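You operate a simulated robot arm through the tools that you are given. There is no shell and no other tool.

You are at the controls of a simulated robot arm. One attempt, no reset.

TASK
The blue seal stalled at 2 kN: press it on to 10 mm at 4 kN.
Fine: release selector to grip before the stroke; one stroke; open the press guard after.

It is judged by the outcome, as a careful person would: the job done as asked, and still so three seconds after it is handed in. It fails if anything else is knocked over, pushed out of place, dropped, spilled or broken. Lids that push on must go on centred and level and be pressed home; caps that screw on are set level and turned clockwise until they are tight.

THE ROBOT
A 7-joint arm with a two-finger parallel gripper, fixed in place. Base frame: the origin is at the foot of the arm, x ahead of it, y to its left, z up. Units: m, rad, N and s.
With the tool pointing down near the work surface it reaches from about 0.12 to 0.52 m from the base axis. Its first joint turns from -1.152 to 1.152 rad. Payload 2.4 kg.
The TCP is the grasp point between the finger pads, 0.03 m short of the fingertips. In the tool frame z runs along the fingers and y along their closing line. Largest opening 0.094 m; finger width 0.028, thickness 0.01; the body of the gripper, 0.05 by 0.096 m, starts 0.055 m behind the TCP.
Orientation is that of the tool frame in the base frame, as a unit quaternion [x, y, z, w]. With the fingers straight down and closing along the base's y, the tool's x points along the base's -x, its y along +y and its z along -z.

THE INTERFACE
- The arm moves only by the tool drive_tool. Its argument "series" is a list of rows, each a list of 2 entries, a list of its own where there are three numbers: the shift along the tool's x, y, z in mm, then the turn, a rotation vector about the tool's x, y, z in rad. In form: [[[dx, dy, dz], [ax, ay, az]], ...]. A call has 1 to 20 rows; each row is the pose to reach, as a shift and turn from the pose commanded when the call began, along the tool's axes at that moment. "jaw" is the gripper command, from -1 (shut) to 1 (fully open), values between in proportion, set as the call begins (left out, the last holds). A row lasts 0.2 s, in which the tool goes at most 0.05 m and 0.15 rad; a call with a longer step from one row to the next is refused whole, and so is a gripper value outside its range. A pose out of reach is approached as far as the arm can. The call stops where the force on the tool passes 90 N (or 10 N more than at its start, if that is more) or the arm is blocked; 0.2 s more then pass. The fingers move at their own pace (about 0.153 m/s each) and stop on an object; they squeeze with about 44 N. The grip force told is the motor's: it shows also when the fingers shut on nothing. Time passes only in rows, and 0.2 s behind the last, so rows that repeat a pose let the fingers close. The reply holds the time, the measured pose of the TCP, the force on the tool along the base axes, the opening and the grip force, in the units named above and with some noise, with the torque about the TCP (base axes, N m) and any sound that the robot's microphone picked up.
- Cameras (640 x 400 px; columns grow to the right, rows downward): "scene" is fixed at [0.0301, 0.4633, 1.4414]; the picture's right is [-0.82, -0.58, 0.00], its down [-0.29, 0.41, -0.86] and it looks along [0.50, -0.70, -0.51] (base axes); focal length 354 px, centre (320, 200). "wrist" rides on the gripper at [0.076, 0.014, -0.102] in the tool frame; the picture's right is [-0.18, 0.98, 0.00], its down [-0.75, -0.14, -0.64] and it looks along [-0.63, -0.12, 0.77] (tool axes); focal length 243 px, centre (320, 200). There is no depth. A picture from a camera that has moved, and an enlarged one, comes with that camera's place and axes in the base frame and with its lens. The place of the scene camera against the robot may be out by one fixed shift of up to 0.012 m in any direction.
- snapshot(camera): a new picture of that camera. No time passes.
- enlarge(camera, box): a new picture of the part [left, top, right, bottom] of that camera's present view, enlarged. No time passes.
- close_job(): hands the job in; it is judged then, once.

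Places have to be worked out from the pictures, the camera data and where the tool is seen. Open the gripper and draw the arm clear of the work before you hand the job in, unless the task says otherwise.

The tools are called after "Emit:" as name(argument=value, ...) on one line, values as JSON. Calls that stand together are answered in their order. drive_tool: Moves the arm, as the interface text tells. Its arguments: {"type":"object","properties":{"series":{"type":"array","items":{"type":"array"}},"jaw":{"type":"number"}},"required":["series"]} The other tools are called the same way: snapshot (camera) takes a picture; enlarge (camera, box) takes an enlarged picture of a part of a camera's view; close_job () hands the job in.

At the start:

```text
t: 0.0
tool_pos: [0.3527, 0.0164, 1.2468]
tool_rot: [-0.001, 1.0, 0.001, 0.0]
ft_force: [-0.7, 0.2, 0.4]
torque: [0.02, 0.02, 0.01]
width: 0.0941
grasp_force: 0.1
```

scene: 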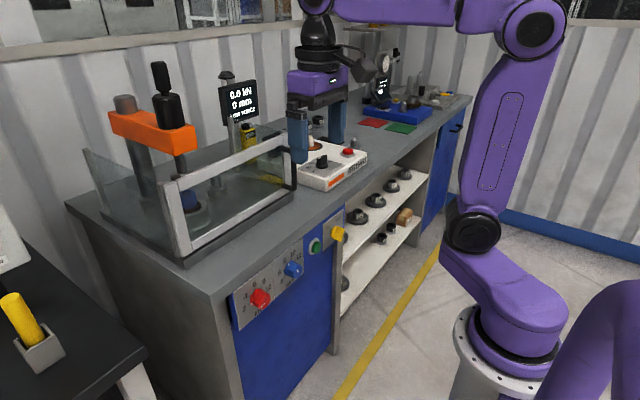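
wrist: 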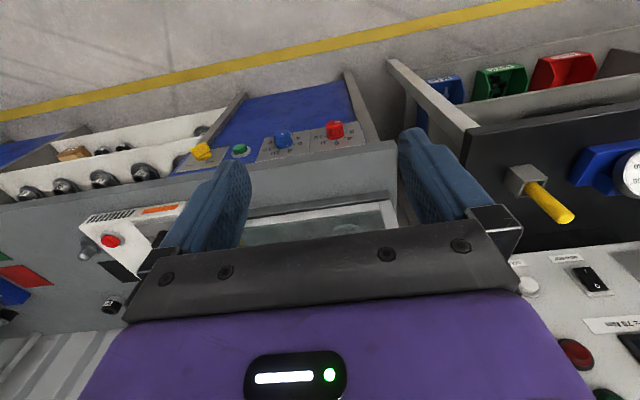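

I see a press with a guard, a panel on the bench front with red and blue selector knobs, a green button and a yellow knob. I'll look more closely before moving.

Emit:
enlarge(camera="scene", box=[220, 210, 360, 340])

Emit:
enlarge(camera="scene", box=[70, 50, 310, 270])

Emit:
enlarge(camera="scene", box=[270, 90, 390, 200])

Emit:
enlarge(camera="scene", box=[200, 60, 280, 150])

Emit:
enlarge(camera="wrist", box=[160, 70, 420, 260])

Emit:
enlarge(camera="scene", box=[0, 180, 160, 400])

```text
3.08 times, centred on (290, 275) of scene
camera zoom: at [0.0301, 0.4633, 1.4414], right [-0.82, -0.58, 0.0], down [-0.29, 0.41, -0.86], along [0.5, -0.7, -0.51], focal length 1090 px, centre (412, -31)
```

zoom: 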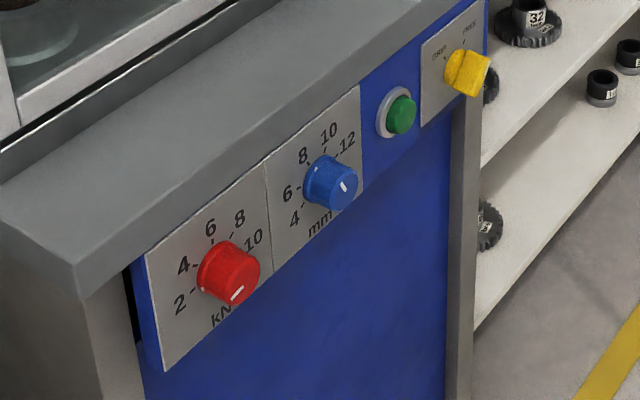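

```text
1.82 times, centred on (190, 160) of scene
camera zoom: at [0.0301, 0.4633, 1.4414], right [-0.82, -0.58, 0.0], down [-0.29, 0.41, -0.86], along [0.5, -0.7, -0.51], focal length 644 px, centre (556, 273)
```

zoom: 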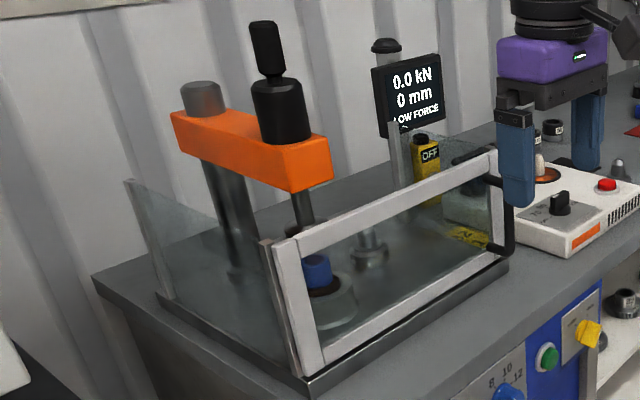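

```text
3.64 times, centred on (330, 145) of scene
camera zoom: at [0.0301, 0.4633, 1.4414], right [-0.82, -0.58, 0.0], down [-0.29, 0.41, -0.86], along [0.5, -0.7, -0.51], focal length 1288 px, centre (284, 400)
```

zoom: 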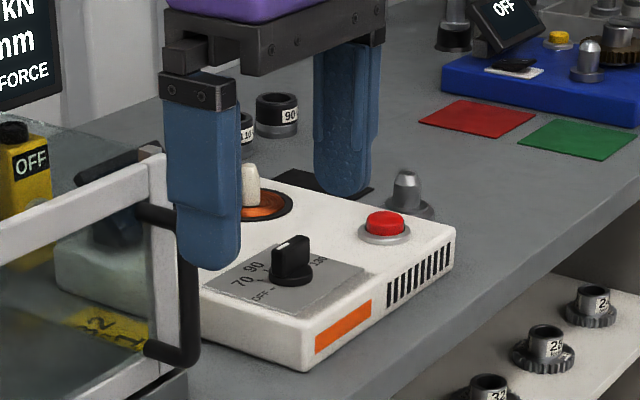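

```text
4.44 times, centred on (240, 105) of scene
camera zoom: at [0.0301, 0.4633, 1.4414], right [-0.82, -0.58, 0.0], down [-0.29, 0.41, -0.86], along [0.5, -0.7, -0.51], focal length 1574 px, centre (676, 622)
```

zoom: 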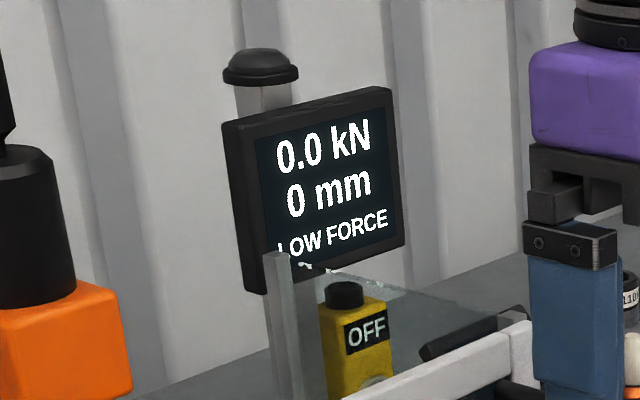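

```text
2.11 times, centred on (290, 165) of wrist
camera zoom: at [0.2761, 0.0308, 1.3503], right [0.18, 0.98, 0.0], down [0.75, -0.14, 0.64], along [0.63, -0.12, -0.77], focal length 511 px, centre (383, 274)
```

zoom: 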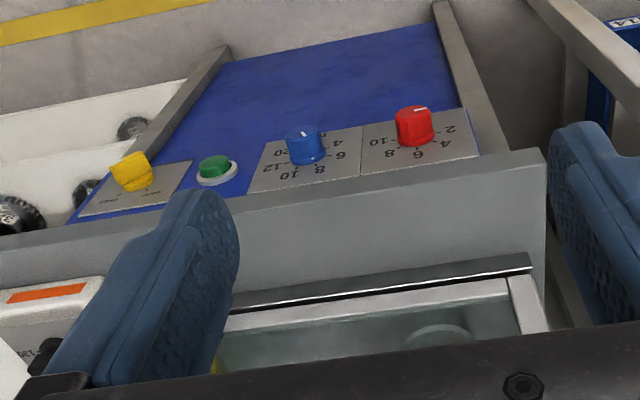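

```text
1.82 times, centred on (80, 290) of scene
camera zoom: at [0.0301, 0.4633, 1.4414], right [-0.82, -0.58, 0.0], down [-0.29, 0.41, -0.86], along [0.5, -0.7, -0.51], focal length 644 px, centre (756, 36)
```

zoom: 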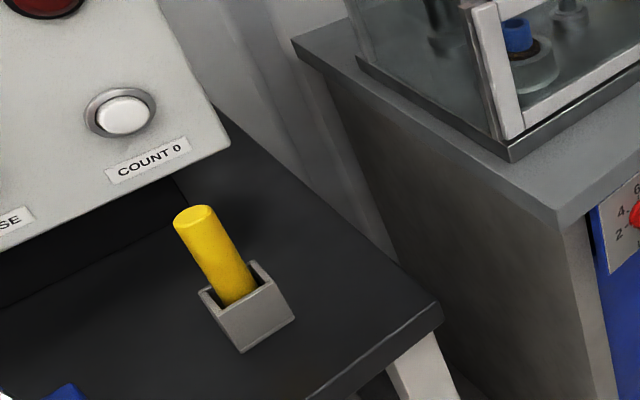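

The bench front carries red (kN) and blue (mm) dials, a green start button and a yellow GRIP/FREE selector, near x≈0.55 and z≈0.735, facing the robot. I'll bring the tool down well short of the bench, pitching it toward horizontal, to check reach and get a wrist view.

Emit:
drive_tool(series=[[[-2, -10, 27], [0, -0.14, 0]], [[-4, -20, 54], [0, -0.28, 0]], [[-6, -30, 81], [0, -0.42, 0]], [[-8, -40, 108], [0, -0.56, 0]], [[-10, -50, 135], [0, -0.7, 0]], [[-12, -60, 162], [0, -0.84, 0]]])

```text
t: 1.4
tool_pos: [0.3626, -0.0457, 1.0856]
tool_rot: [0.016, 0.928, -0.009, 0.371]
ft_force: [2.4, 1.5, 2.0]
torque: [-0.06, 0.1, -0.08]
width: 0.0941
grasp_force: 0.1
out of reach, approached as far as the arm can: row 6
```

The arm reached a limit near 0.76 rad of pitch. I'll look at where it stands.

Emit:
snapshot(camera="scene")

Emit:
snapshot(camera="wrist")

```text
taken
```

scene: 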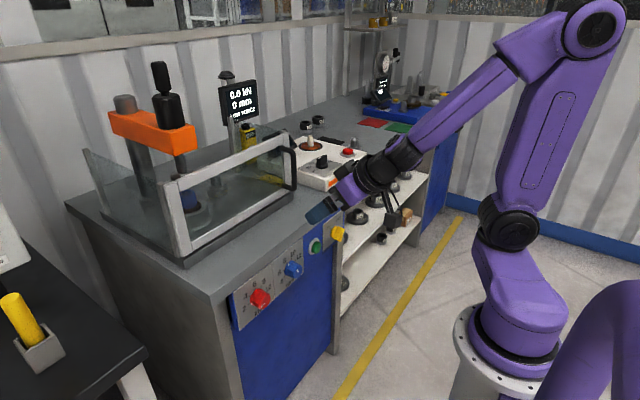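

```text
taken
camera wrist: at [0.2371, -0.0267, 1.107], right [0.17, 0.98, 0.12], down [0.1, -0.14, 0.99], along [0.98, -0.15, -0.12], focal length 243 px, centre (320, 200)
```

wrist: 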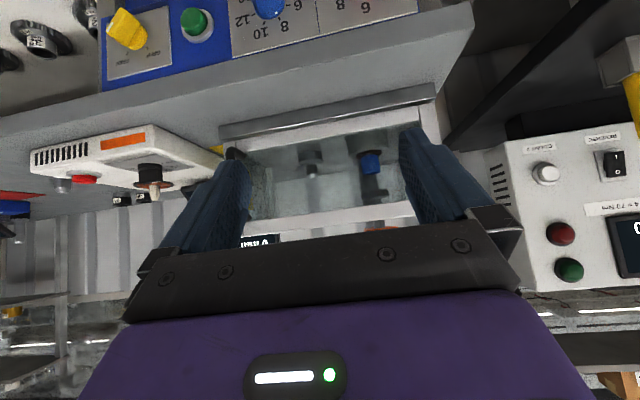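

The wrist is near a joint limit, so a horizontal tool isn't available here, but a tilted one will do. I'll back off the pitch slightly and lower the tool in front of the panel, about 0.2 m short of it, for a clear look at the dials.

Emit:
drive_tool(series=[[[29, -12, 20], [0, 0.1, 0]], [[59, -24, 41], [0, 0.14, 0]], [[88, -36, 61], [0, 0.14, 0]], [[118, -48, 82], [0, 0.14, 0]], [[147, -60, 102], [0, 0.14, 0]], [[177, -72, 123], [0, 0.14, 0]], [[206, -84, 143], [0, 0.14, 0]], [[236, -96, 164], [0, 0.14, 0]]])

Emit:
snapshot(camera="wrist")

Emit:
snapshot(camera="scene")

```text
t: 3.2
tool_pos: [0.4095, -0.1047, 0.8522]
tool_rot: [-0.013, 0.944, -0.06, 0.323]
ft_force: [0.0, -0.1, -0.3]
torque: [0.04, 0.01, 0.0]
width: 0.0937
grasp_force: 0.1
out of reach, approached as far as the arm can: row 1, 2, 3, 4, 5, 6, 7, 8
```

```text
taken
camera wrist: at [0.2866, -0.0841, 0.8845], right [0.16, 0.99, -0.01], down [0.2, -0.02, 0.98], along [0.97, -0.16, -0.2], focal length 243 px, centre (320, 200)
```

wrist: 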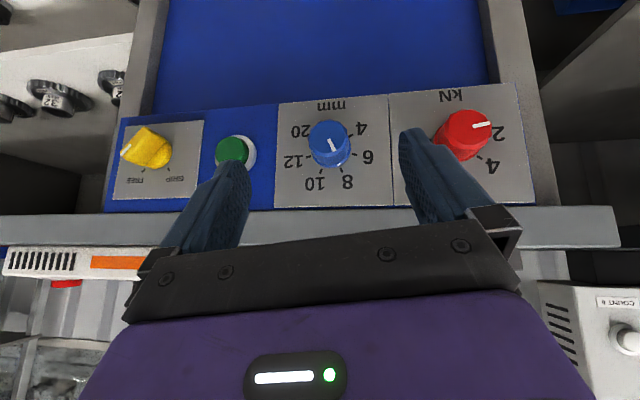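

```text
taken
```

scene: 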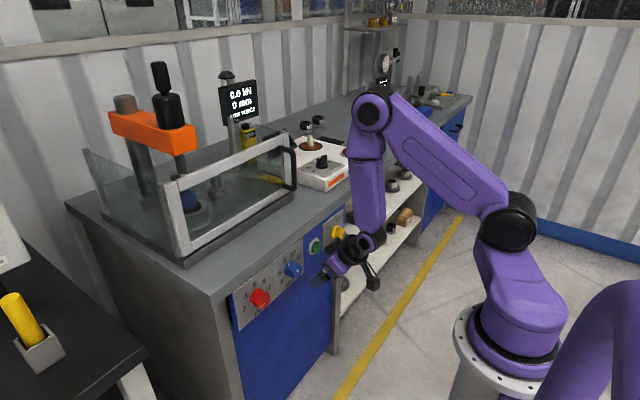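

The wrist camera now has a good view of the panel, so I'll read the dials closely.

Emit:
enlarge(camera="wrist", box=[270, 80, 550, 220])

Emit:
enlarge(camera="wrist", box=[100, 100, 280, 220])

Emit:
enlarge(camera="scene", box=[220, 100, 350, 190])

```text
2.29 times, centred on (410, 150) of wrist
camera zoom: at [0.2866, -0.0841, 0.8845], right [0.16, 0.99, -0.01], down [0.2, -0.02, 0.98], along [0.97, -0.16, -0.2], focal length 555 px, centre (114, 314)
```

zoom: 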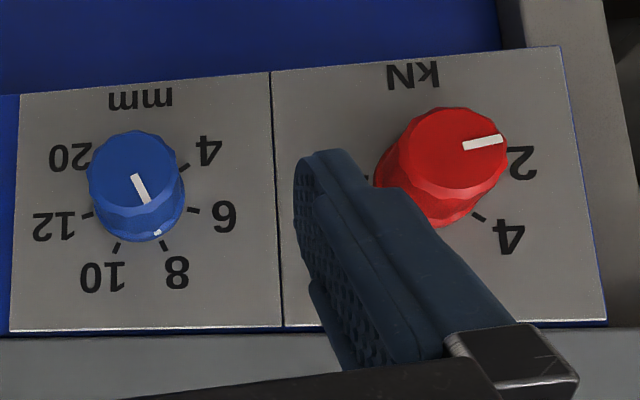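

```text
3.33 times, centred on (190, 160) of wrist
camera zoom: at [0.2866, -0.0841, 0.8845], right [0.16, 0.99, -0.01], down [0.2, -0.02, 0.98], along [0.97, -0.16, -0.2], focal length 809 px, centre (753, 333)
```

zoom: 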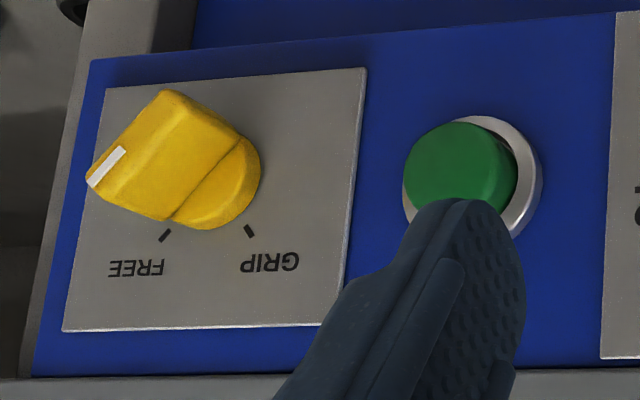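

```text
4.44 times, centred on (285, 145) of scene
camera zoom: at [0.0301, 0.4633, 1.4414], right [-0.82, -0.58, 0.0], down [-0.29, 0.41, -0.86], along [0.5, -0.7, -0.51], focal length 1574 px, centre (476, 444)
```

zoom: 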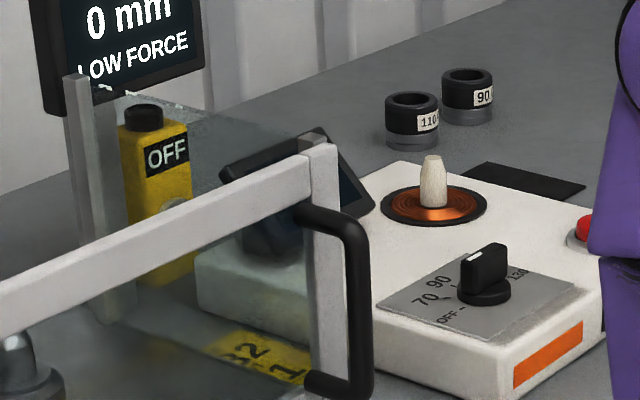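

Readings: red is at 2 (needs one step clockwise to 4), blue is at 8 (one step clockwise to 10), and yellow is at FREE. The panel plane is x≈0.548, the axes are at z≈0.773, with red y≈0.018, blue y≈-0.114, green y≈-0.228 and yellow y≈-0.339. The last move ended short of its target, so I'll make a small move to learn which pose the next shift is measured from.

Emit:
drive_tool(series=[[[-20, 27, 7], [0, 0, 0]], [[-40, 54, 14], [0, 0, 0]], [[-60, 80, 20], [0, 0, 0]], [[-60, 80, 20], [0, 0, 0]]])

```text
t: 4.2
tool_pos: [0.4643, -0.0232, 0.8599]
tool_rot: [-0.012, 0.944, -0.061, 0.323]
ft_force: [1.4, -0.4, 1.1]
torque: [0.01, 0.0, 0.0]
width: 0.0939
grasp_force: 0.1
```

Shifts are measured from the pose actually reached. I'll move to a standoff for the red knob, pre-rolled about -25° around the knob axis so the clockwise turn is symmetric.

Emit:
drive_tool(series=[[[4, 20, -2], [0.062, -0.001, -0.048]], [[8, 40, -4], [0.124, -0.002, -0.096]], [[12, 60, -6], [0.186, -0.003, -0.144]], [[16, 79, -8], [0.248, -0.004, -0.192]], [[16, 79, -8], [0.248, -0.004, -0.192]]])

Emit:
snapshot(camera="wrist")

Emit:
snapshot(camera="scene")

```text
t: 5.4
tool_pos: [0.4474, 0.0536, 0.8466]
tool_rot: [-0.064, 0.923, -0.209, 0.316]
ft_force: [-1.1, 0.0, -0.4]
torque: [-0.01, 0.0, 0.0]
width: 0.0942
grasp_force: 0.1
```

```text
taken
camera wrist: at [0.3251, 0.0837, 0.8698], right [0.16, 0.94, -0.31], down [0.2, 0.28, 0.94], along [0.97, -0.21, -0.14], focal length 243 px, centre (320, 200)
```

wrist: 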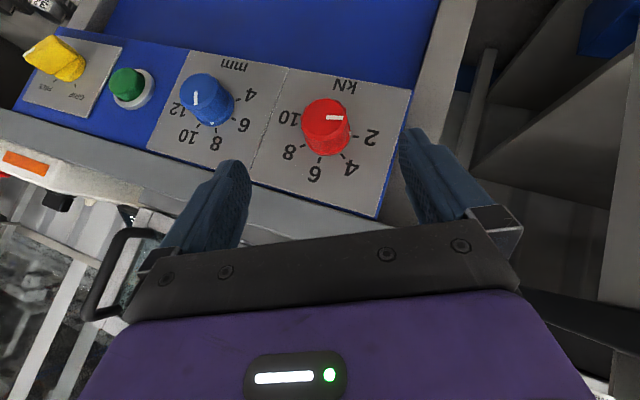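

```text
taken
```

scene: 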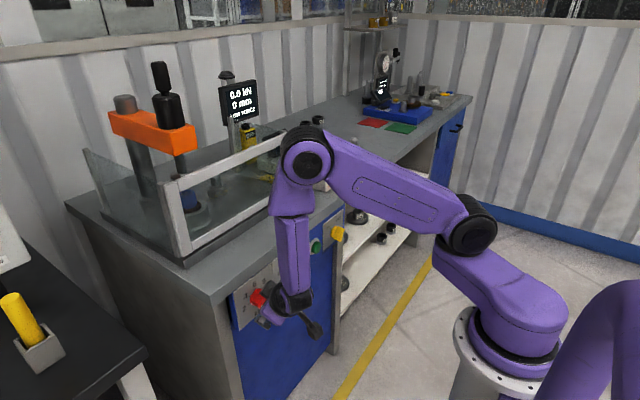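

Enlarging to fix the red knob's position and its pointer against the scale.

Emit:
enlarge(camera="wrist", box=[240, 60, 420, 220])

Emit:
enlarge(camera="wrist", box=[10, 20, 150, 130])

Emit:
enlarge(camera="wrist", box=[0, 130, 260, 330])

```text
2.50 times, centred on (330, 140) of wrist
camera zoom: at [0.3251, 0.0837, 0.8698], right [0.16, 0.94, -0.31], down [0.2, 0.28, 0.94], along [0.97, -0.21, -0.14], focal length 606 px, centre (295, 350)
```

zoom: 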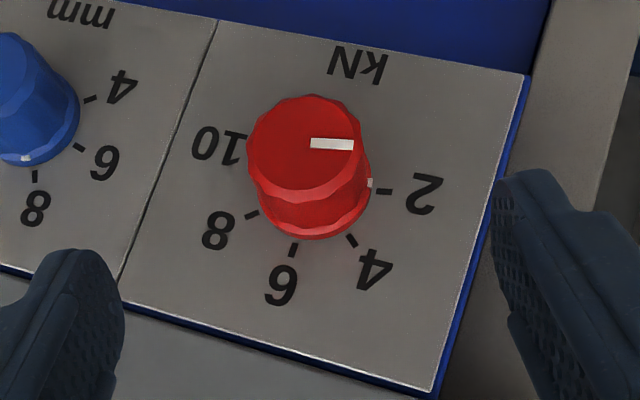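

```text
3.64 times, centred on (80, 75) of wrist
camera zoom: at [0.3251, 0.0837, 0.8698], right [0.16, 0.94, -0.31], down [0.2, 0.28, 0.94], along [0.97, -0.21, -0.14], focal length 882 px, centre (1193, 654)
```

zoom: 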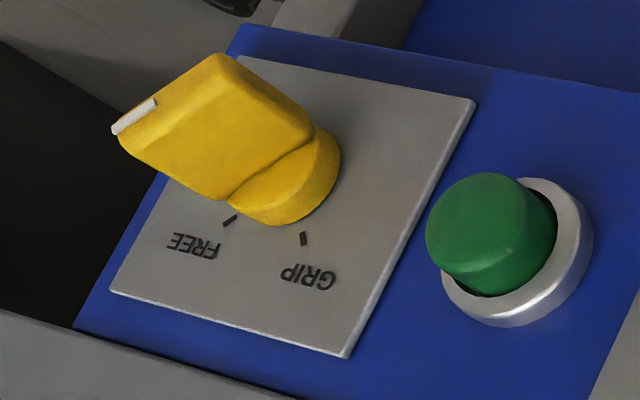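

```text
2.00 times, centred on (130, 230) of wrist
camera zoom: at [0.3251, 0.0837, 0.8698], right [0.16, 0.94, -0.31], down [0.2, 0.28, 0.94], along [0.97, -0.21, -0.14], focal length 485 px, centre (700, 140)
```

zoom: 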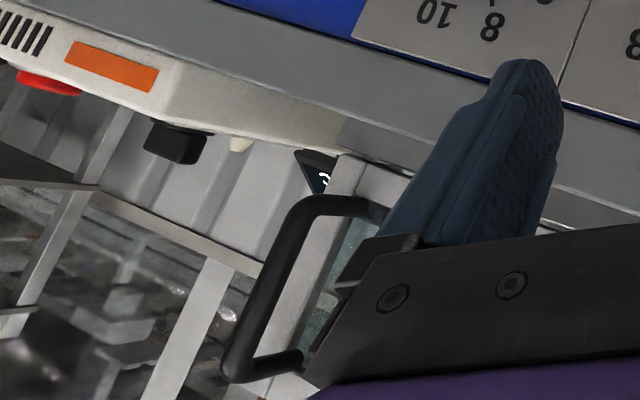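

The scale steps are 50°, and the red axis is at y≈0.022, z≈0.772 with its face at x≈0.515. I'll advance the open fingers around the red knob, keeping the tips just short of the panel.

Emit:
drive_tool(series=[[[-11, 4, 20], [0, 0, 0]], [[-11, 4, 45], [0, 0, 0]], [[-11, 4, 70], [0, 0, 0]], [[-11, 4, 91], [0, 0, 0]], [[-11, 4, 91], [0, 0, 0]]])

Emit:
snapshot(camera="wrist")

```text
t: 6.6
tool_pos: [0.5115, 0.0308, 0.7818]
tool_rot: [-0.063, 0.923, -0.207, 0.317]
ft_force: [-0.6, 0.5, 0.4]
torque: [0.0, -0.03, 0.0]
width: 0.0939
grasp_force: 0.2
```

```text
taken
camera wrist: at [0.3892, 0.06, 0.8069], right [0.16, 0.94, -0.31], down [0.2, 0.28, 0.94], along [0.97, -0.21, -0.14], focal length 243 px, centre (320, 200)
```

wrist: 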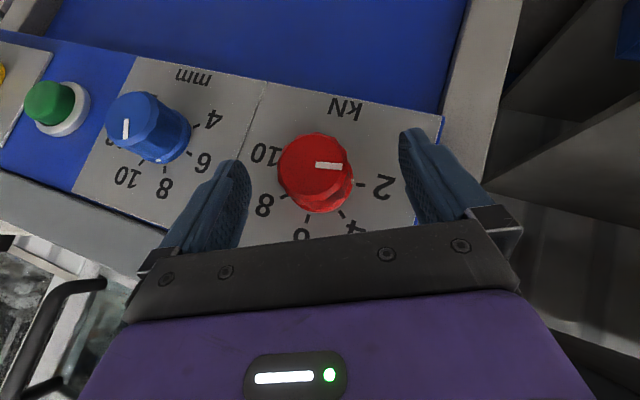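

The knob sits about 3 mm toward the tool's -y side of centre and the panel isn't touched. I'll centre on it, then close the fingers.

Emit:
drive_tool(series=[[[-2, -3, 0], [0, 0, 0]], [[-2, -3, 0], [0, 0, 0]]])

Emit:
drive_tool(series=[[[0, 0, 0], [0, 0, 0]], [[0, 0, 0], [0, 0, 0]], [[0, 0, 0], [0, 0, 0]]], jaw=-1)

Emit:
snapshot(camera="wrist")

```text
t: 7.2
tool_pos: [0.5137, 0.029, 0.7854]
tool_rot: [-0.063, 0.923, -0.208, 0.317]
ft_force: [0.3, -0.4, 0.8]
torque: [0.02, -0.02, -0.01]
width: 0.0942
grasp_force: 0.1
```

```text
t: 8.0
tool_pos: [0.5134, 0.0267, 0.7856]
tool_rot: [-0.063, 0.923, -0.209, 0.316]
ft_force: [-0.7, -8.2, 9.2]
torque: [-0.19, 0.44, 0.73]
width: 0.0417
grasp_force: 45.0
```

```text
taken
camera wrist: at [0.3902, 0.0572, 0.81], right [0.16, 0.94, -0.31], down [0.2, 0.28, 0.94], along [0.97, -0.21, -0.14], focal length 243 px, centre (320, 200)
```

wrist: 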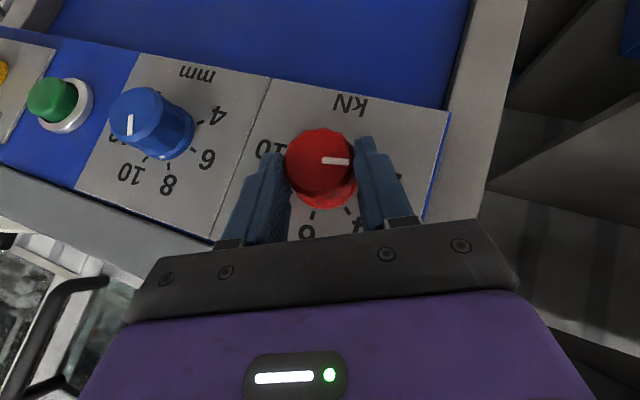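

The knob is gripped (41.7 mm wide) with a mild side load. I'll turn the tool +50° about the knob's axis, orbiting the TCP around it and easing off the side load.

Emit:
drive_tool(series=[[[0.6, -4.1, 0.8], [-0.0986, 0.0017, 0.0761]], [[0.8, -6.0, 1.0], [-0.1973, 0.0035, 0.1521]], [[1.0, -7.8, 1.5], [-0.2959, 0.0052, 0.2282]], [[1.6, -9.5, 2.1], [-0.3946, 0.007, 0.3043]], [[2.2, -11.1, 2.9], [-0.4932, 0.0087, 0.3803]], [[2.8, -12.6, 3.8], [-0.5918, 0.0105, 0.4564]], [[3.6, -13.9, 4.9], [-0.6903, 0.0122, 0.5323]], [[3.6, -13.9, 4.9], [-0.6903, 0.0122, 0.5323]]])

Emit:
snapshot(camera="wrist")

```text
t: 9.8
tool_pos: [0.5173, 0.02, 0.7869]
tool_rot: [0.021, 0.951, 0.014, 0.309]
ft_force: [-37.5, -36.1, -0.5]
torque: [-0.61, 0.91, 0.32]
width: 0.0423
grasp_force: 44.9
out of reach, approached as far as the arm can: row 4, 5, 6, 7, 8
```

```text
taken
camera wrist: at [0.3949, 0.0362, 0.8261], right [0.18, 0.97, 0.15], down [0.23, -0.19, 0.96], along [0.96, -0.14, -0.26], focal length 243 px, centre (320, 200)
```

wrist: 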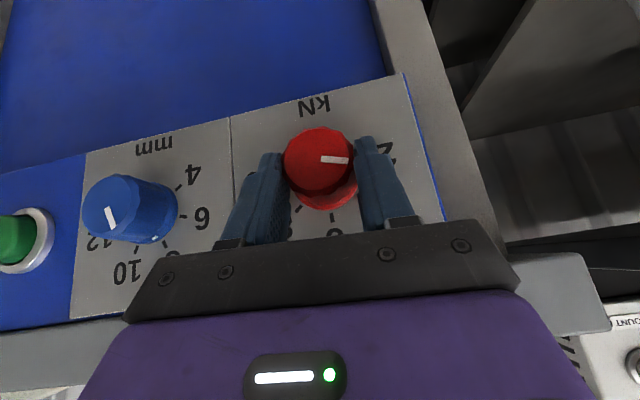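

The arm hit a joint limit after about 27° of turn, so I'll look at the pointer against the scale before re-gripping.

Emit:
enlarge(camera="wrist", box=[220, 90, 440, 260])

```text
2.35 times, centred on (330, 175) of wrist
camera zoom: at [0.3949, 0.0362, 0.8261], right [0.18, 0.97, 0.15], down [0.23, -0.19, 0.96], along [0.96, -0.14, -0.26], focal length 571 px, centre (296, 259)
```

zoom: 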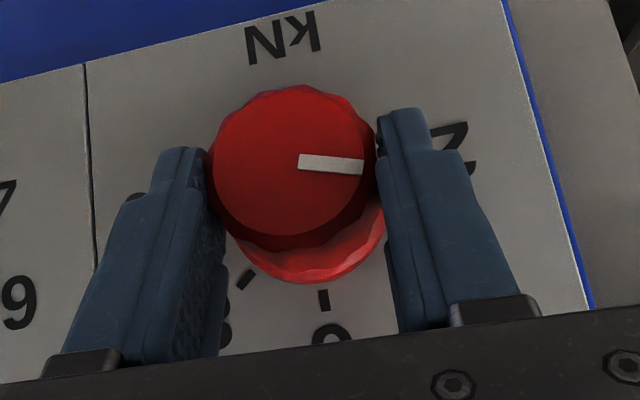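

The pointer has gone from 2 to roughly halfway toward 4. I'll open the fingers, back off slightly and look.

Emit:
drive_tool(series=[[[0, 0, -2], [0, 0, 0]], [[0, 0, -6], [0, 0, 0]], [[0, 0, -10], [0, 0, 0]]], jaw=1)

Emit:
enlarge(camera="wrist", box=[200, 80, 440, 260])

```text
t: 10.6
tool_pos: [0.5206, 0.0291, 0.8012]
tool_rot: [0.014, 0.947, 0.018, 0.322]
ft_force: [-5.2, -0.9, -3.6]
torque: [-0.2, 0.18, 0.24]
width: 0.0938
grasp_force: 0.1
```

```text
2.22 times, centred on (320, 170) of wrist
camera zoom: at [0.398, 0.0434, 0.836], right [0.16, 0.97, 0.16], down [0.2, -0.19, 0.96], along [0.97, -0.12, -0.23], focal length 539 px, centre (320, 267)
```

zoom: 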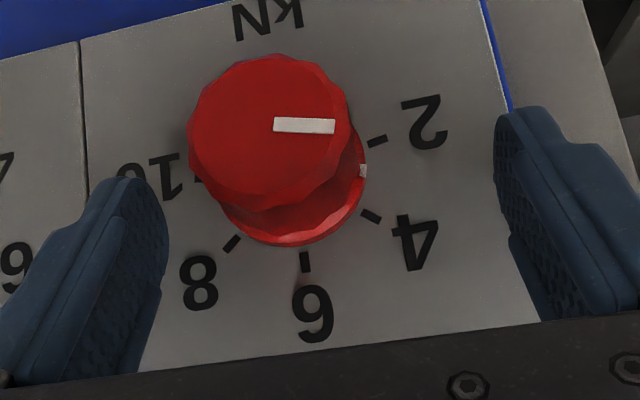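

The knob stayed midway between 2 and 4, about 27° short. I'll ease the tips off the panel, roll the open fingers back to about -30°, and re-centre for a second bite.

Emit:
drive_tool(series=[[[8, 0, -12], [0, 0, 0]], [[10, 0, -12], [0.1125, -0.002, -0.0865]], [[12, -1, -10], [0.225, -0.004, -0.173]], [[14, -1, -6], [0.3375, -0.006, -0.2595]], [[16, -1.5, 0], [0.45, -0.0084, -0.346]], [[16, -1.5, 2], [0.45, -0.0084, -0.346]]])

Emit:
snapshot(camera="wrist")

```text
t: 12.0
tool_pos: [0.5079, 0.0255, 0.7879]
tool_rot: [-0.074, 0.915, -0.247, 0.311]
ft_force: [0.2, 0.5, -0.1]
torque: [-0.01, -0.01, 0.01]
width: 0.094
grasp_force: 0.1
out of reach, approached as far as the arm can: row 1
```

```text
taken
camera wrist: at [0.3852, 0.057, 0.8104], right [0.16, 0.91, -0.39], down [0.21, 0.36, 0.91], along [0.96, -0.23, -0.13], focal length 243 px, centre (320, 200)
```

wrist: 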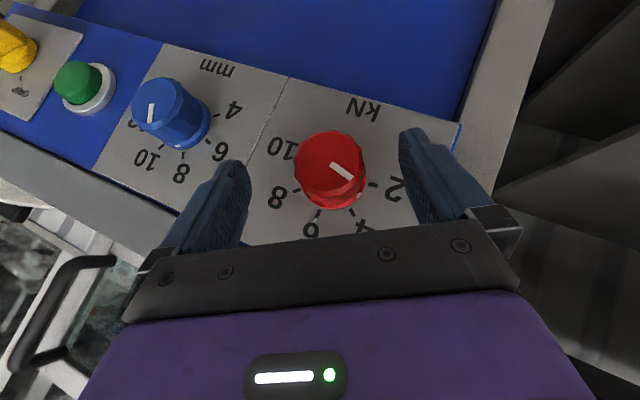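

Roll is now -30°. I'll enlarge for a precise read of the knob angle before gripping.

Emit:
enlarge(camera="wrist", box=[260, 110, 400, 250])

```text
2.86 times, centred on (330, 180) of wrist
camera zoom: at [0.3852, 0.057, 0.8104], right [0.16, 0.91, -0.39], down [0.21, 0.36, 0.91], along [0.96, -0.23, -0.13], focal length 693 px, centre (291, 257)
```

zoom: 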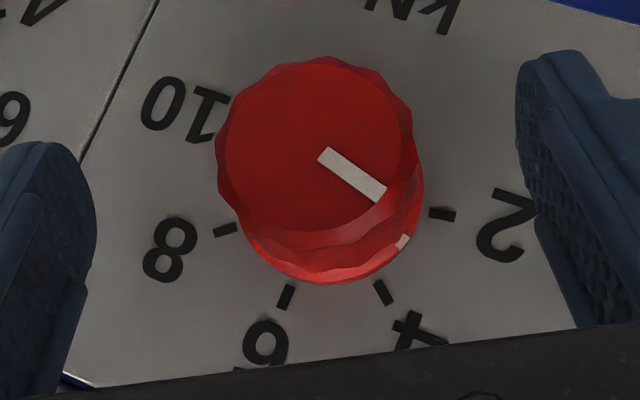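

The pointer is about 12° above horizontal-left and needs about 28.6° more. I'll centre, roll 5° further back for margin, and grip again.

Emit:
drive_tool(series=[[[-3, 5, 2.7], [0.069, -0.0016, -0.0527]], [[-3, 5, 2.7], [0.069, -0.0016, -0.0527]]])

Emit:
drive_tool(series=[[[0, 0, 0], [0, 0, 0]], [[0, 0, 0], [0, 0, 0]], [[0, 0, 0], [0, 0, 0]]], jaw=-1)

```text
t: 12.6
tool_pos: [0.5127, 0.0295, 0.7858]
tool_rot: [-0.087, 0.903, -0.286, 0.308]
ft_force: [-0.4, 0.6, 0.3]
torque: [0.01, 0.03, 0.0]
width: 0.094
grasp_force: 0.0
```

```text
t: 13.4
tool_pos: [0.513, 0.0305, 0.7849]
tool_rot: [-0.091, 0.904, -0.283, 0.307]
ft_force: [7.0, 7.0, -14.6]
torque: [0.23, 0.68, 0.9]
width: 0.0409
grasp_force: 45.4
```

Gripped again at -35° roll. I'll turn 34° about the axis to bring the pointer to 4, allowing a few degrees of slip.

Emit:
drive_tool(series=[[[0.2, -1, 0.3], [-0.1178, 0.0028, 0.0899]], [[0.5, -3.3, 0.7], [-0.2356, 0.0056, 0.1797]], [[0.9, -5.5, 1.4], [-0.3534, 0.0085, 0.2696]], [[1.5, -7.6, 2.3], [-0.4711, 0.0113, 0.3594]], [[1.5, -7.6, 2.3], [-0.4711, 0.0113, 0.3594]]])

Emit:
enlarge(camera="wrist", box=[220, 90, 440, 260])

```text
t: 14.6
tool_pos: [0.5112, 0.0211, 0.7875]
tool_rot: [0.005, 0.948, -0.008, 0.319]
ft_force: [-18.1, -3.0, 21.2]
torque: [-0.07, -0.5, 1.22]
width: 0.041
grasp_force: 45.4
```

```text
2.35 times, centred on (330, 175) of wrist
camera zoom: at [0.3893, 0.0374, 0.8229], right [0.16, 0.98, 0.1], down [0.21, -0.13, 0.97], along [0.96, -0.14, -0.23], focal length 571 px, centre (296, 259)
```

zoom: 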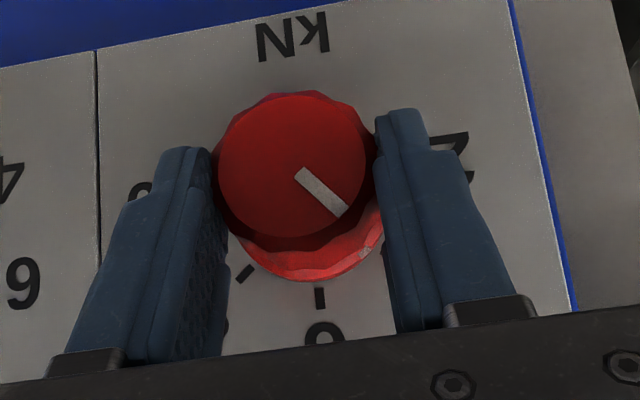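

The pointer is now in the region of 4. I'll release, back off slightly and compare the skirt mark with the ticks.

Emit:
drive_tool(series=[[[0, 0, -2], [0, 0, 0]], [[0, 0, -6], [0, 0, 0]], [[0, 0, -12], [0, 0, 0]], [[0, 0, -20], [0, 0, 0]]], jaw=1)

Emit:
enlarge(camera="wrist", box=[220, 70, 420, 250])

Emit:
snapshot(camera="wrist")

```text
t: 15.6
tool_pos: [0.5006, 0.0227, 0.8017]
tool_rot: [0.006, 0.947, -0.009, 0.32]
ft_force: [-0.8, -0.2, -0.6]
torque: [0.01, 0.0, -0.02]
width: 0.094
grasp_force: 0.1
```

```text
2.22 times, centred on (320, 160) of wrist
camera zoom: at [0.3779, 0.039, 0.8376], right [0.16, 0.98, 0.1], down [0.21, -0.13, 0.97], along [0.96, -0.14, -0.23], focal length 539 px, centre (320, 289)
```

zoom: 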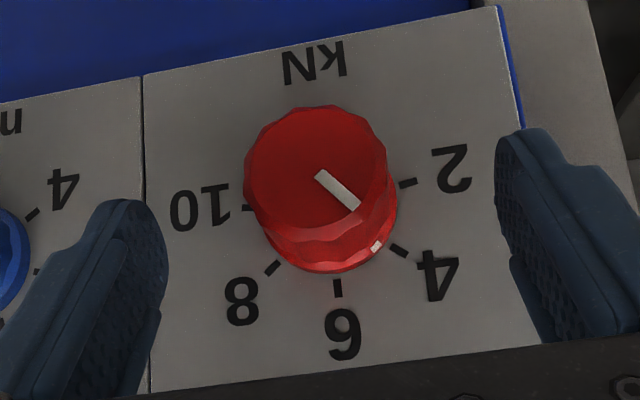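

```text
taken
camera wrist: at [0.3779, 0.039, 0.8376], right [0.16, 0.98, 0.1], down [0.21, -0.13, 0.97], along [0.96, -0.14, -0.23], focal length 243 px, centre (320, 200)
```

wrist: 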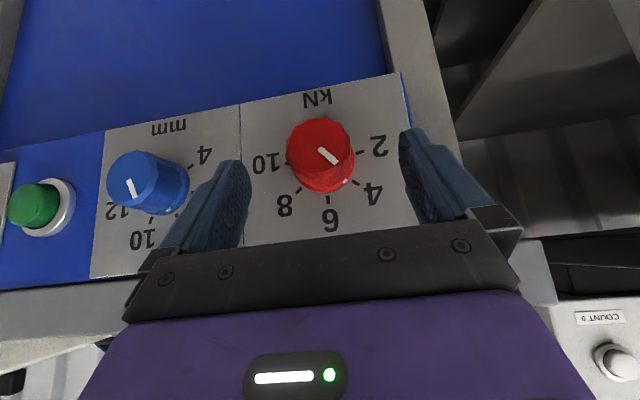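

The pointer sits about 10° past the 4 tick (about 50° against 40°). I'll re-grip at zero roll and see where it is before correcting back.

Emit:
drive_tool(series=[[[0, -1.8, 9], [0, 0, 0]], [[0, -1.8, 18.6], [0, 0, 0]], [[0, -1.8, 18.6], [0, 0, 0]]])

Emit:
drive_tool(series=[[[0, 0, 0], [0, 0, 0]], [[0, 0, 0], [0, 0, 0]], [[0, 0, 0], [0, 0, 0]]], jaw=-1)

Emit:
enlarge(camera="wrist", box=[220, 90, 440, 260])

```text
t: 16.4
tool_pos: [0.5115, 0.0211, 0.7886]
tool_rot: [0.006, 0.948, -0.009, 0.319]
ft_force: [0.3, 0.2, 0.3]
torque: [-0.03, -0.01, -0.01]
width: 0.0941
grasp_force: 0.1
```

```text
t: 17.2
tool_pos: [0.5125, 0.0206, 0.788]
tool_rot: [0.005, 0.947, -0.008, 0.32]
ft_force: [2.7, 1.3, -2.1]
torque: [0.04, 0.07, 0.77]
width: 0.0409
grasp_force: 44.5
```

```text
2.35 times, centred on (330, 175) of wrist
camera zoom: at [0.3889, 0.0373, 0.8235], right [0.16, 0.98, 0.1], down [0.21, -0.13, 0.97], along [0.96, -0.14, -0.23], focal length 571 px, centre (296, 259)
```

zoom: 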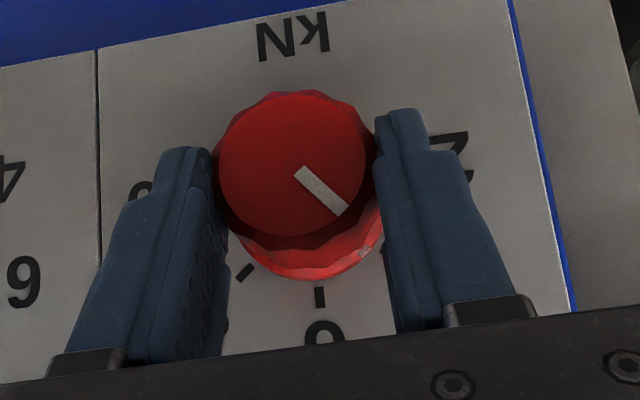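

The pointer is unchanged under the grip. I'll turn it back by 10°.

Emit:
drive_tool(series=[[[0, 1.5, 0], [0.07, -0.0015, -0.053]], [[0.2, 3, 0.2], [0.139, -0.003, -0.106]], [[0.2, 3, 0.2], [0.139, -0.003, -0.106]]])

Emit:
drive_tool(series=[[[0, 0, 0], [0, 0, 0]], [[0, 0, -6], [0, 0, 0]], [[0, 0, -20], [0, 0, 0]]], jaw=1)

Emit:
enlarge(camera="wrist", box=[220, 70, 420, 250])

```text
t: 18.0
tool_pos: [0.5118, 0.0227, 0.7885]
tool_rot: [-0.023, 0.943, -0.092, 0.319]
ft_force: [-10.4, 1.3, 15.6]
torque: [-0.06, 0.62, 0.98]
width: 0.0411
grasp_force: 45.0
```

```text
t: 18.8
tool_pos: [0.501, 0.0264, 0.8023]
tool_rot: [-0.022, 0.943, -0.092, 0.319]
ft_force: [0.1, -0.2, -0.3]
torque: [0.01, 0.02, -0.02]
width: 0.0941
grasp_force: 0.1
```

```text
2.22 times, centred on (320, 160) of wrist
camera zoom: at [0.3783, 0.0485, 0.8346], right [0.16, 0.98, -0.07], down [0.21, 0.04, 0.98], along [0.96, -0.18, -0.2], focal length 539 px, centre (320, 289)
```

zoom: 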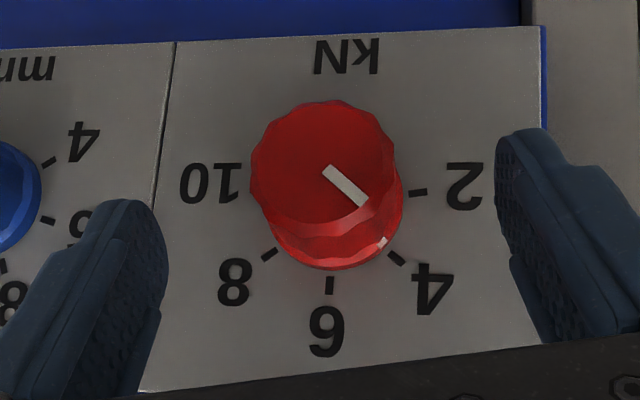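

Red now reads 4 (pointer at 39.6° against the tick at 40°). Next is blue: I'll withdraw from red and move to a standoff in front of the blue knob, pre-rolled to about -50° to allow a single 50° turn.

Emit:
drive_tool(series=[[[0, 0, -30], [0, 0, 0]], [[0, 0, -55], [0, 0, 0]], [[4, -14, -49], [0.0907, -0.002, -0.069]], [[8, -28, -42], [0.1813, -0.0039, -0.1381]], [[12, -43, -36], [0.272, -0.0059, -0.2071]], [[16, -57, -30], [0.3627, -0.0079, -0.2761]], [[20.5, -71, -24], [0.4533, -0.0098, -0.3452]], [[24.7, -85.4, -17.3], [0.544, -0.0118, -0.4142]], [[24.7, -85.4, -17.3], [0.544, -0.0118, -0.4142]]])

Emit:
snapshot(camera="wrist")

Emit:
snapshot(camera="scene")

```text
t: 20.8
tool_pos: [0.4693, -0.0592, 0.8213]
tool_rot: [-0.128, 0.858, -0.403, 0.292]
ft_force: [0.9, -0.1, 0.3]
torque: [-0.03, 0.02, -0.01]
width: 0.094
grasp_force: 0.0
```

```text
taken
camera wrist: at [0.3459, -0.0207, 0.8303], right [0.16, 0.71, -0.68], down [0.21, 0.65, 0.73], along [0.96, -0.26, -0.04], focal length 243 px, centre (320, 200)
```

wrist: 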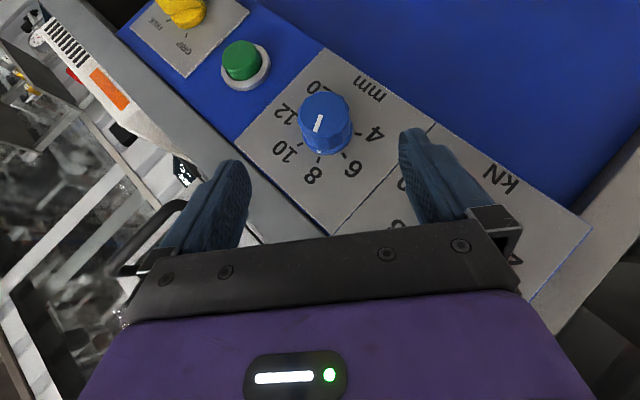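

```text
taken
```

scene: 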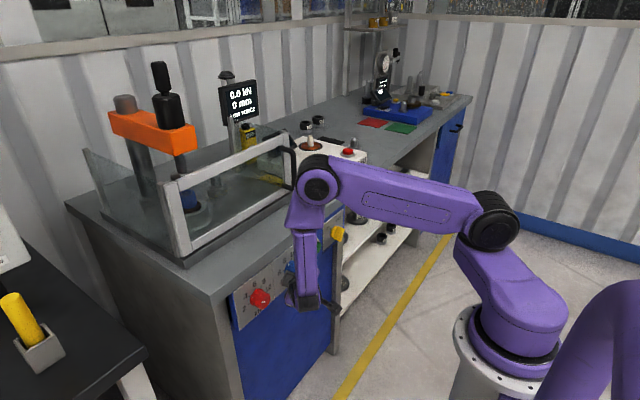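

The -50° roll is reachable, so I'll enlarge to locate the blue knob precisely.

Emit:
enlarge(camera="wrist", box=[250, 60, 420, 200])

```text
2.86 times, centred on (335, 130) of wrist
camera zoom: at [0.3459, -0.0207, 0.8303], right [0.16, 0.71, -0.68], down [0.21, 0.65, 0.73], along [0.96, -0.26, -0.04], focal length 693 px, centre (277, 400)
```

zoom: 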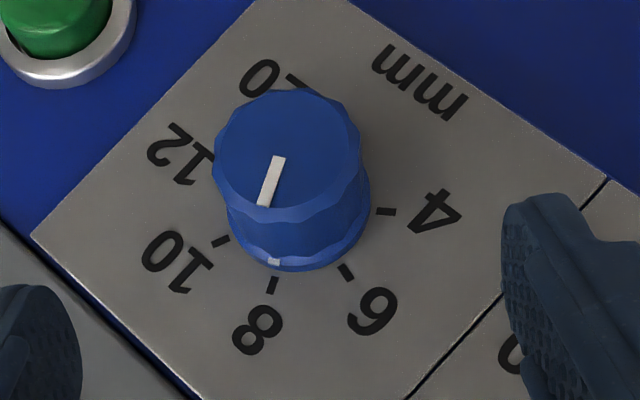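

The blue axis is at y≈-0.114, z≈0.771. I'll advance the open fingers around it, then close.

Emit:
drive_tool(series=[[[1.3, 4.3, 25], [0, 0, 0]], [[1.3, 4.3, 50], [0, 0, 0]], [[1.3, 4.3, 72], [0, 0, 0]], [[1.3, 4.3, 72], [0, 0, 0]]])

Emit:
drive_tool(series=[[[0, 0, 0], [0, 0, 0]], [[0, 0, 0], [0, 0, 0]], [[0, 0, 0], [0, 0, 0]]], jaw=-1)

Emit:
enlarge(camera="wrist", box=[220, 90, 440, 260])

```text
t: 21.8
tool_pos: [0.5127, -0.1007, 0.7772]
tool_rot: [-0.128, 0.858, -0.402, 0.293]
ft_force: [0.3, 0.1, 0.5]
torque: [-0.03, 0.02, 0.0]
width: 0.094
grasp_force: 0.1
```

```text
t: 22.6
tool_pos: [0.5123, -0.1033, 0.7789]
tool_rot: [-0.125, 0.857, -0.405, 0.295]
ft_force: [-0.5, -12.9, 24.5]
torque: [-0.39, 0.88, 0.03]
width: 0.0421
grasp_force: 44.8
```

```text
2.35 times, centred on (330, 175) of wrist
camera zoom: at [0.39, -0.0653, 0.7884], right [0.17, 0.71, -0.68], down [0.21, 0.65, 0.73], along [0.96, -0.27, -0.04], focal length 571 px, centre (296, 259)
```

zoom: 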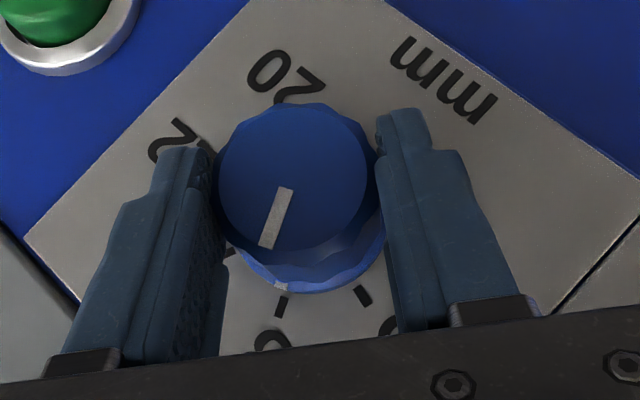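

Blue is gripped with the pointer still on 8. I'll turn it +50° clockwise around its axis.

Emit:
drive_tool(series=[[[0.5, -4.3, 0.8], [-0.0994, 0.002, 0.0753]], [[0.7, -6.1, 1.1], [-0.1988, 0.004, 0.1506]], [[1, -7.9, 1.5], [-0.2982, 0.006, 0.226]], [[1.4, -9.6, 2.1], [-0.3975, 0.008, 0.3013]], [[2, -11.2, 2.9], [-0.4969, 0.01, 0.3766]], [[2.7, -12.6, 3.8], [-0.5963, 0.012, 0.4519]], [[3.4, -13.9, 4.9], [-0.6955, 0.014, 0.5271]], [[3.4, -13.9, 4.9], [-0.6955, 0.014, 0.5271]]])

Emit:
enlarge(camera="wrist", box=[220, 90, 440, 260])

```text
t: 24.4
tool_pos: [0.5114, -0.1122, 0.7843]
tool_rot: [0.017, 0.948, -0.044, 0.314]
ft_force: [-7.7, -54.7, -1.3]
torque: [-0.84, -0.49, 0.16]
width: 0.043
grasp_force: 45.2
out of reach, approached as far as the arm can: row 7, 8
```

```text
2.35 times, centred on (330, 175) of wrist
camera zoom: at [0.3911, -0.0882, 0.8204], right [0.21, 0.98, 0.04], down [0.21, -0.08, 0.97], along [0.95, -0.19, -0.23], focal length 571 px, centre (296, 259)
```

zoom: 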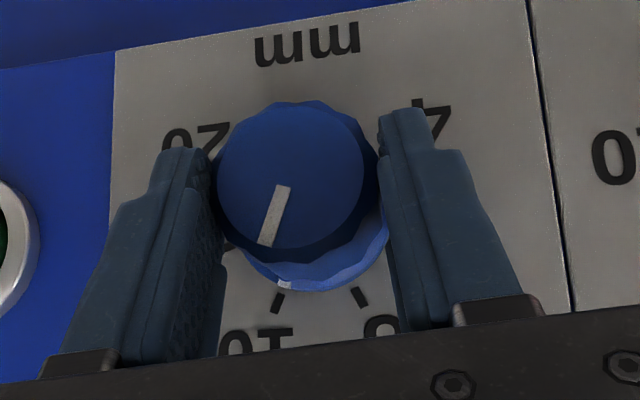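

The pointer is about 19° right of up and 10 is at 25°, with the arm at its limit. I'll release and check.

Emit:
drive_tool(series=[[[0, 0, -2], [0, 0, 0]], [[0, 0, -8], [0, 0, 0]], [[0, 0, -20], [0, 0, 0]]], jaw=1)

Emit:
enlarge(camera="wrist", box=[200, 70, 420, 250])

Emit:
snapshot(camera="wrist")

```text
t: 25.2
tool_pos: [0.5045, -0.0951, 0.8032]
tool_rot: [-0.001, 0.947, -0.04, 0.318]
ft_force: [-1.0, -0.7, 0.0]
torque: [0.02, -0.01, 0.04]
width: 0.0938
grasp_force: 0.2
```

```text
2.22 times, centred on (310, 160) of wrist
camera zoom: at [0.3812, -0.0748, 0.8372], right [0.17, 0.98, 0.04], down [0.21, -0.07, 0.97], along [0.96, -0.16, -0.22], focal length 539 px, centre (342, 289)
```

zoom: 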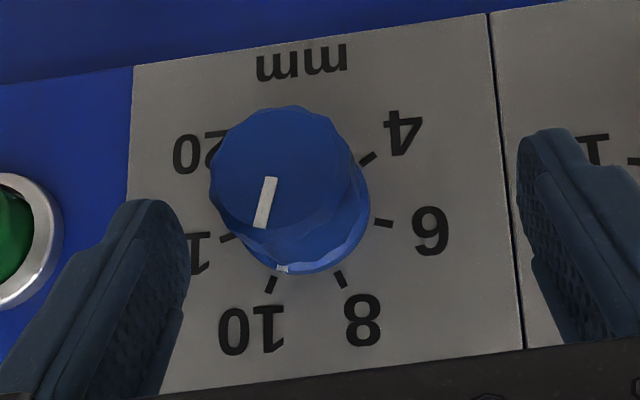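

```text
taken
camera wrist: at [0.3812, -0.0748, 0.8372], right [0.17, 0.98, 0.04], down [0.21, -0.07, 0.97], along [0.96, -0.16, -0.22], focal length 243 px, centre (320, 200)
```

wrist: 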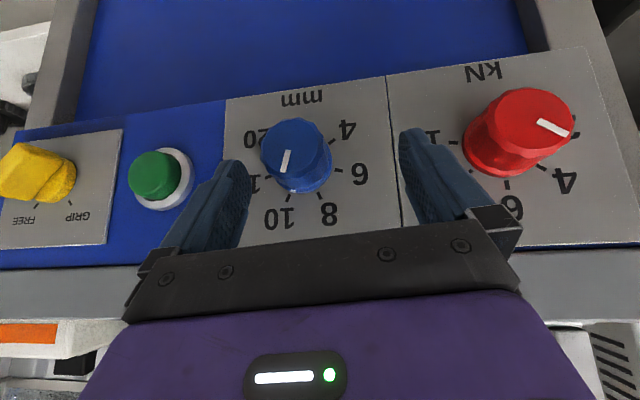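

Blue is about 12° short of the 10 tick. I'll roll back to -25°, re-grip, and finish the turn.

Emit:
drive_tool(series=[[[2, -4, 0], [0.0956, -0.003, -0.0723]], [[3.5, -8, 4], [0.1912, -0.006, -0.1445]], [[5, -11.1, 10], [0.2868, -0.0085, -0.2168]], [[5, -11.1, 19.5], [0.2868, -0.0085, -0.2168]], [[5, -11.1, 19.5], [0.2868, -0.0085, -0.2168]]])

Emit:
drive_tool(series=[[[0, 0, 0], [0, 0, 0]], [[0, 0, 0], [0, 0, 0]], [[0, 0, 0], [0, 0, 0]]], jaw=-1)

Emit:
enlarge(camera="wrist", box=[220, 90, 440, 260])

```text
t: 26.4
tool_pos: [0.5089, -0.1089, 0.7856]
tool_rot: [-0.057, 0.925, -0.208, 0.312]
ft_force: [-0.6, 0.7, 0.8]
torque: [-0.01, 0.02, 0.03]
width: 0.0939
grasp_force: 0.0
```

```text
t: 27.2
tool_pos: [0.5102, -0.107, 0.785]
tool_rot: [-0.059, 0.925, -0.208, 0.312]
ft_force: [4.3, 3.6, -7.0]
torque: [0.12, 0.47, 0.66]
width: 0.0413
grasp_force: 44.5
```

```text
2.35 times, centred on (330, 175) of wrist
camera zoom: at [0.3874, -0.0769, 0.8108], right [0.17, 0.94, -0.31], down [0.21, 0.27, 0.94], along [0.96, -0.22, -0.15], focal length 571 px, centre (296, 259)
```

zoom: 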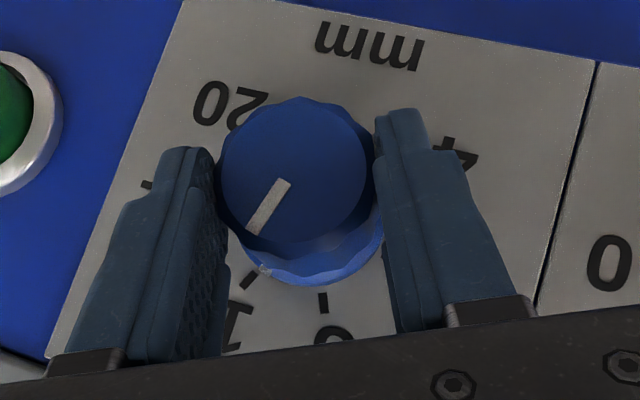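

The pointer is about 16° right of up under the grip, so I'll turn the last 10° or so and release to verify.

Emit:
drive_tool(series=[[[0, -0.3, 0], [-0.072, 0.0014, 0.054]], [[-0.1, -0.8, -0.2], [-0.1436, 0.0029, 0.1082]], [[-0.1, -0.8, -0.2], [-0.1436, 0.0029, 0.1082]]])

Emit:
drive_tool(series=[[[0, 0, 0], [0, 0, 0]], [[0, 0, -6], [0, 0, 0]], [[0, 0, -20], [0, 0, 0]]], jaw=1)

Emit:
enlarge(camera="wrist", box=[210, 70, 420, 250])

```text
t: 28.0
tool_pos: [0.5091, -0.1091, 0.7867]
tool_rot: [-0.028, 0.94, -0.124, 0.318]
ft_force: [-11.4, -6.4, 14.8]
torque: [-0.22, 0.67, 1.09]
width: 0.0411
grasp_force: 45.0
```

```text
t: 28.8
tool_pos: [0.5004, -0.104, 0.8013]
tool_rot: [-0.029, 0.94, -0.124, 0.317]
ft_force: [-0.4, 0.5, 0.6]
torque: [-0.03, 0.01, -0.01]
width: 0.0939
grasp_force: 0.1
```

```text
2.22 times, centred on (315, 160) of wrist
camera zoom: at [0.3778, -0.0779, 0.8307], right [0.17, 0.98, -0.14], down [0.21, 0.1, 0.97], along [0.96, -0.2, -0.19], focal length 539 px, centre (331, 289)
```

zoom: 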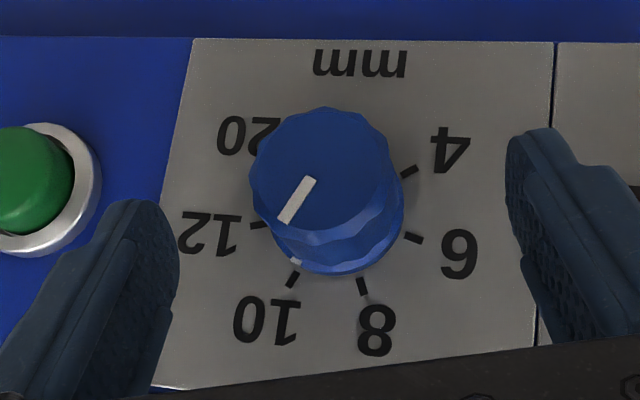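

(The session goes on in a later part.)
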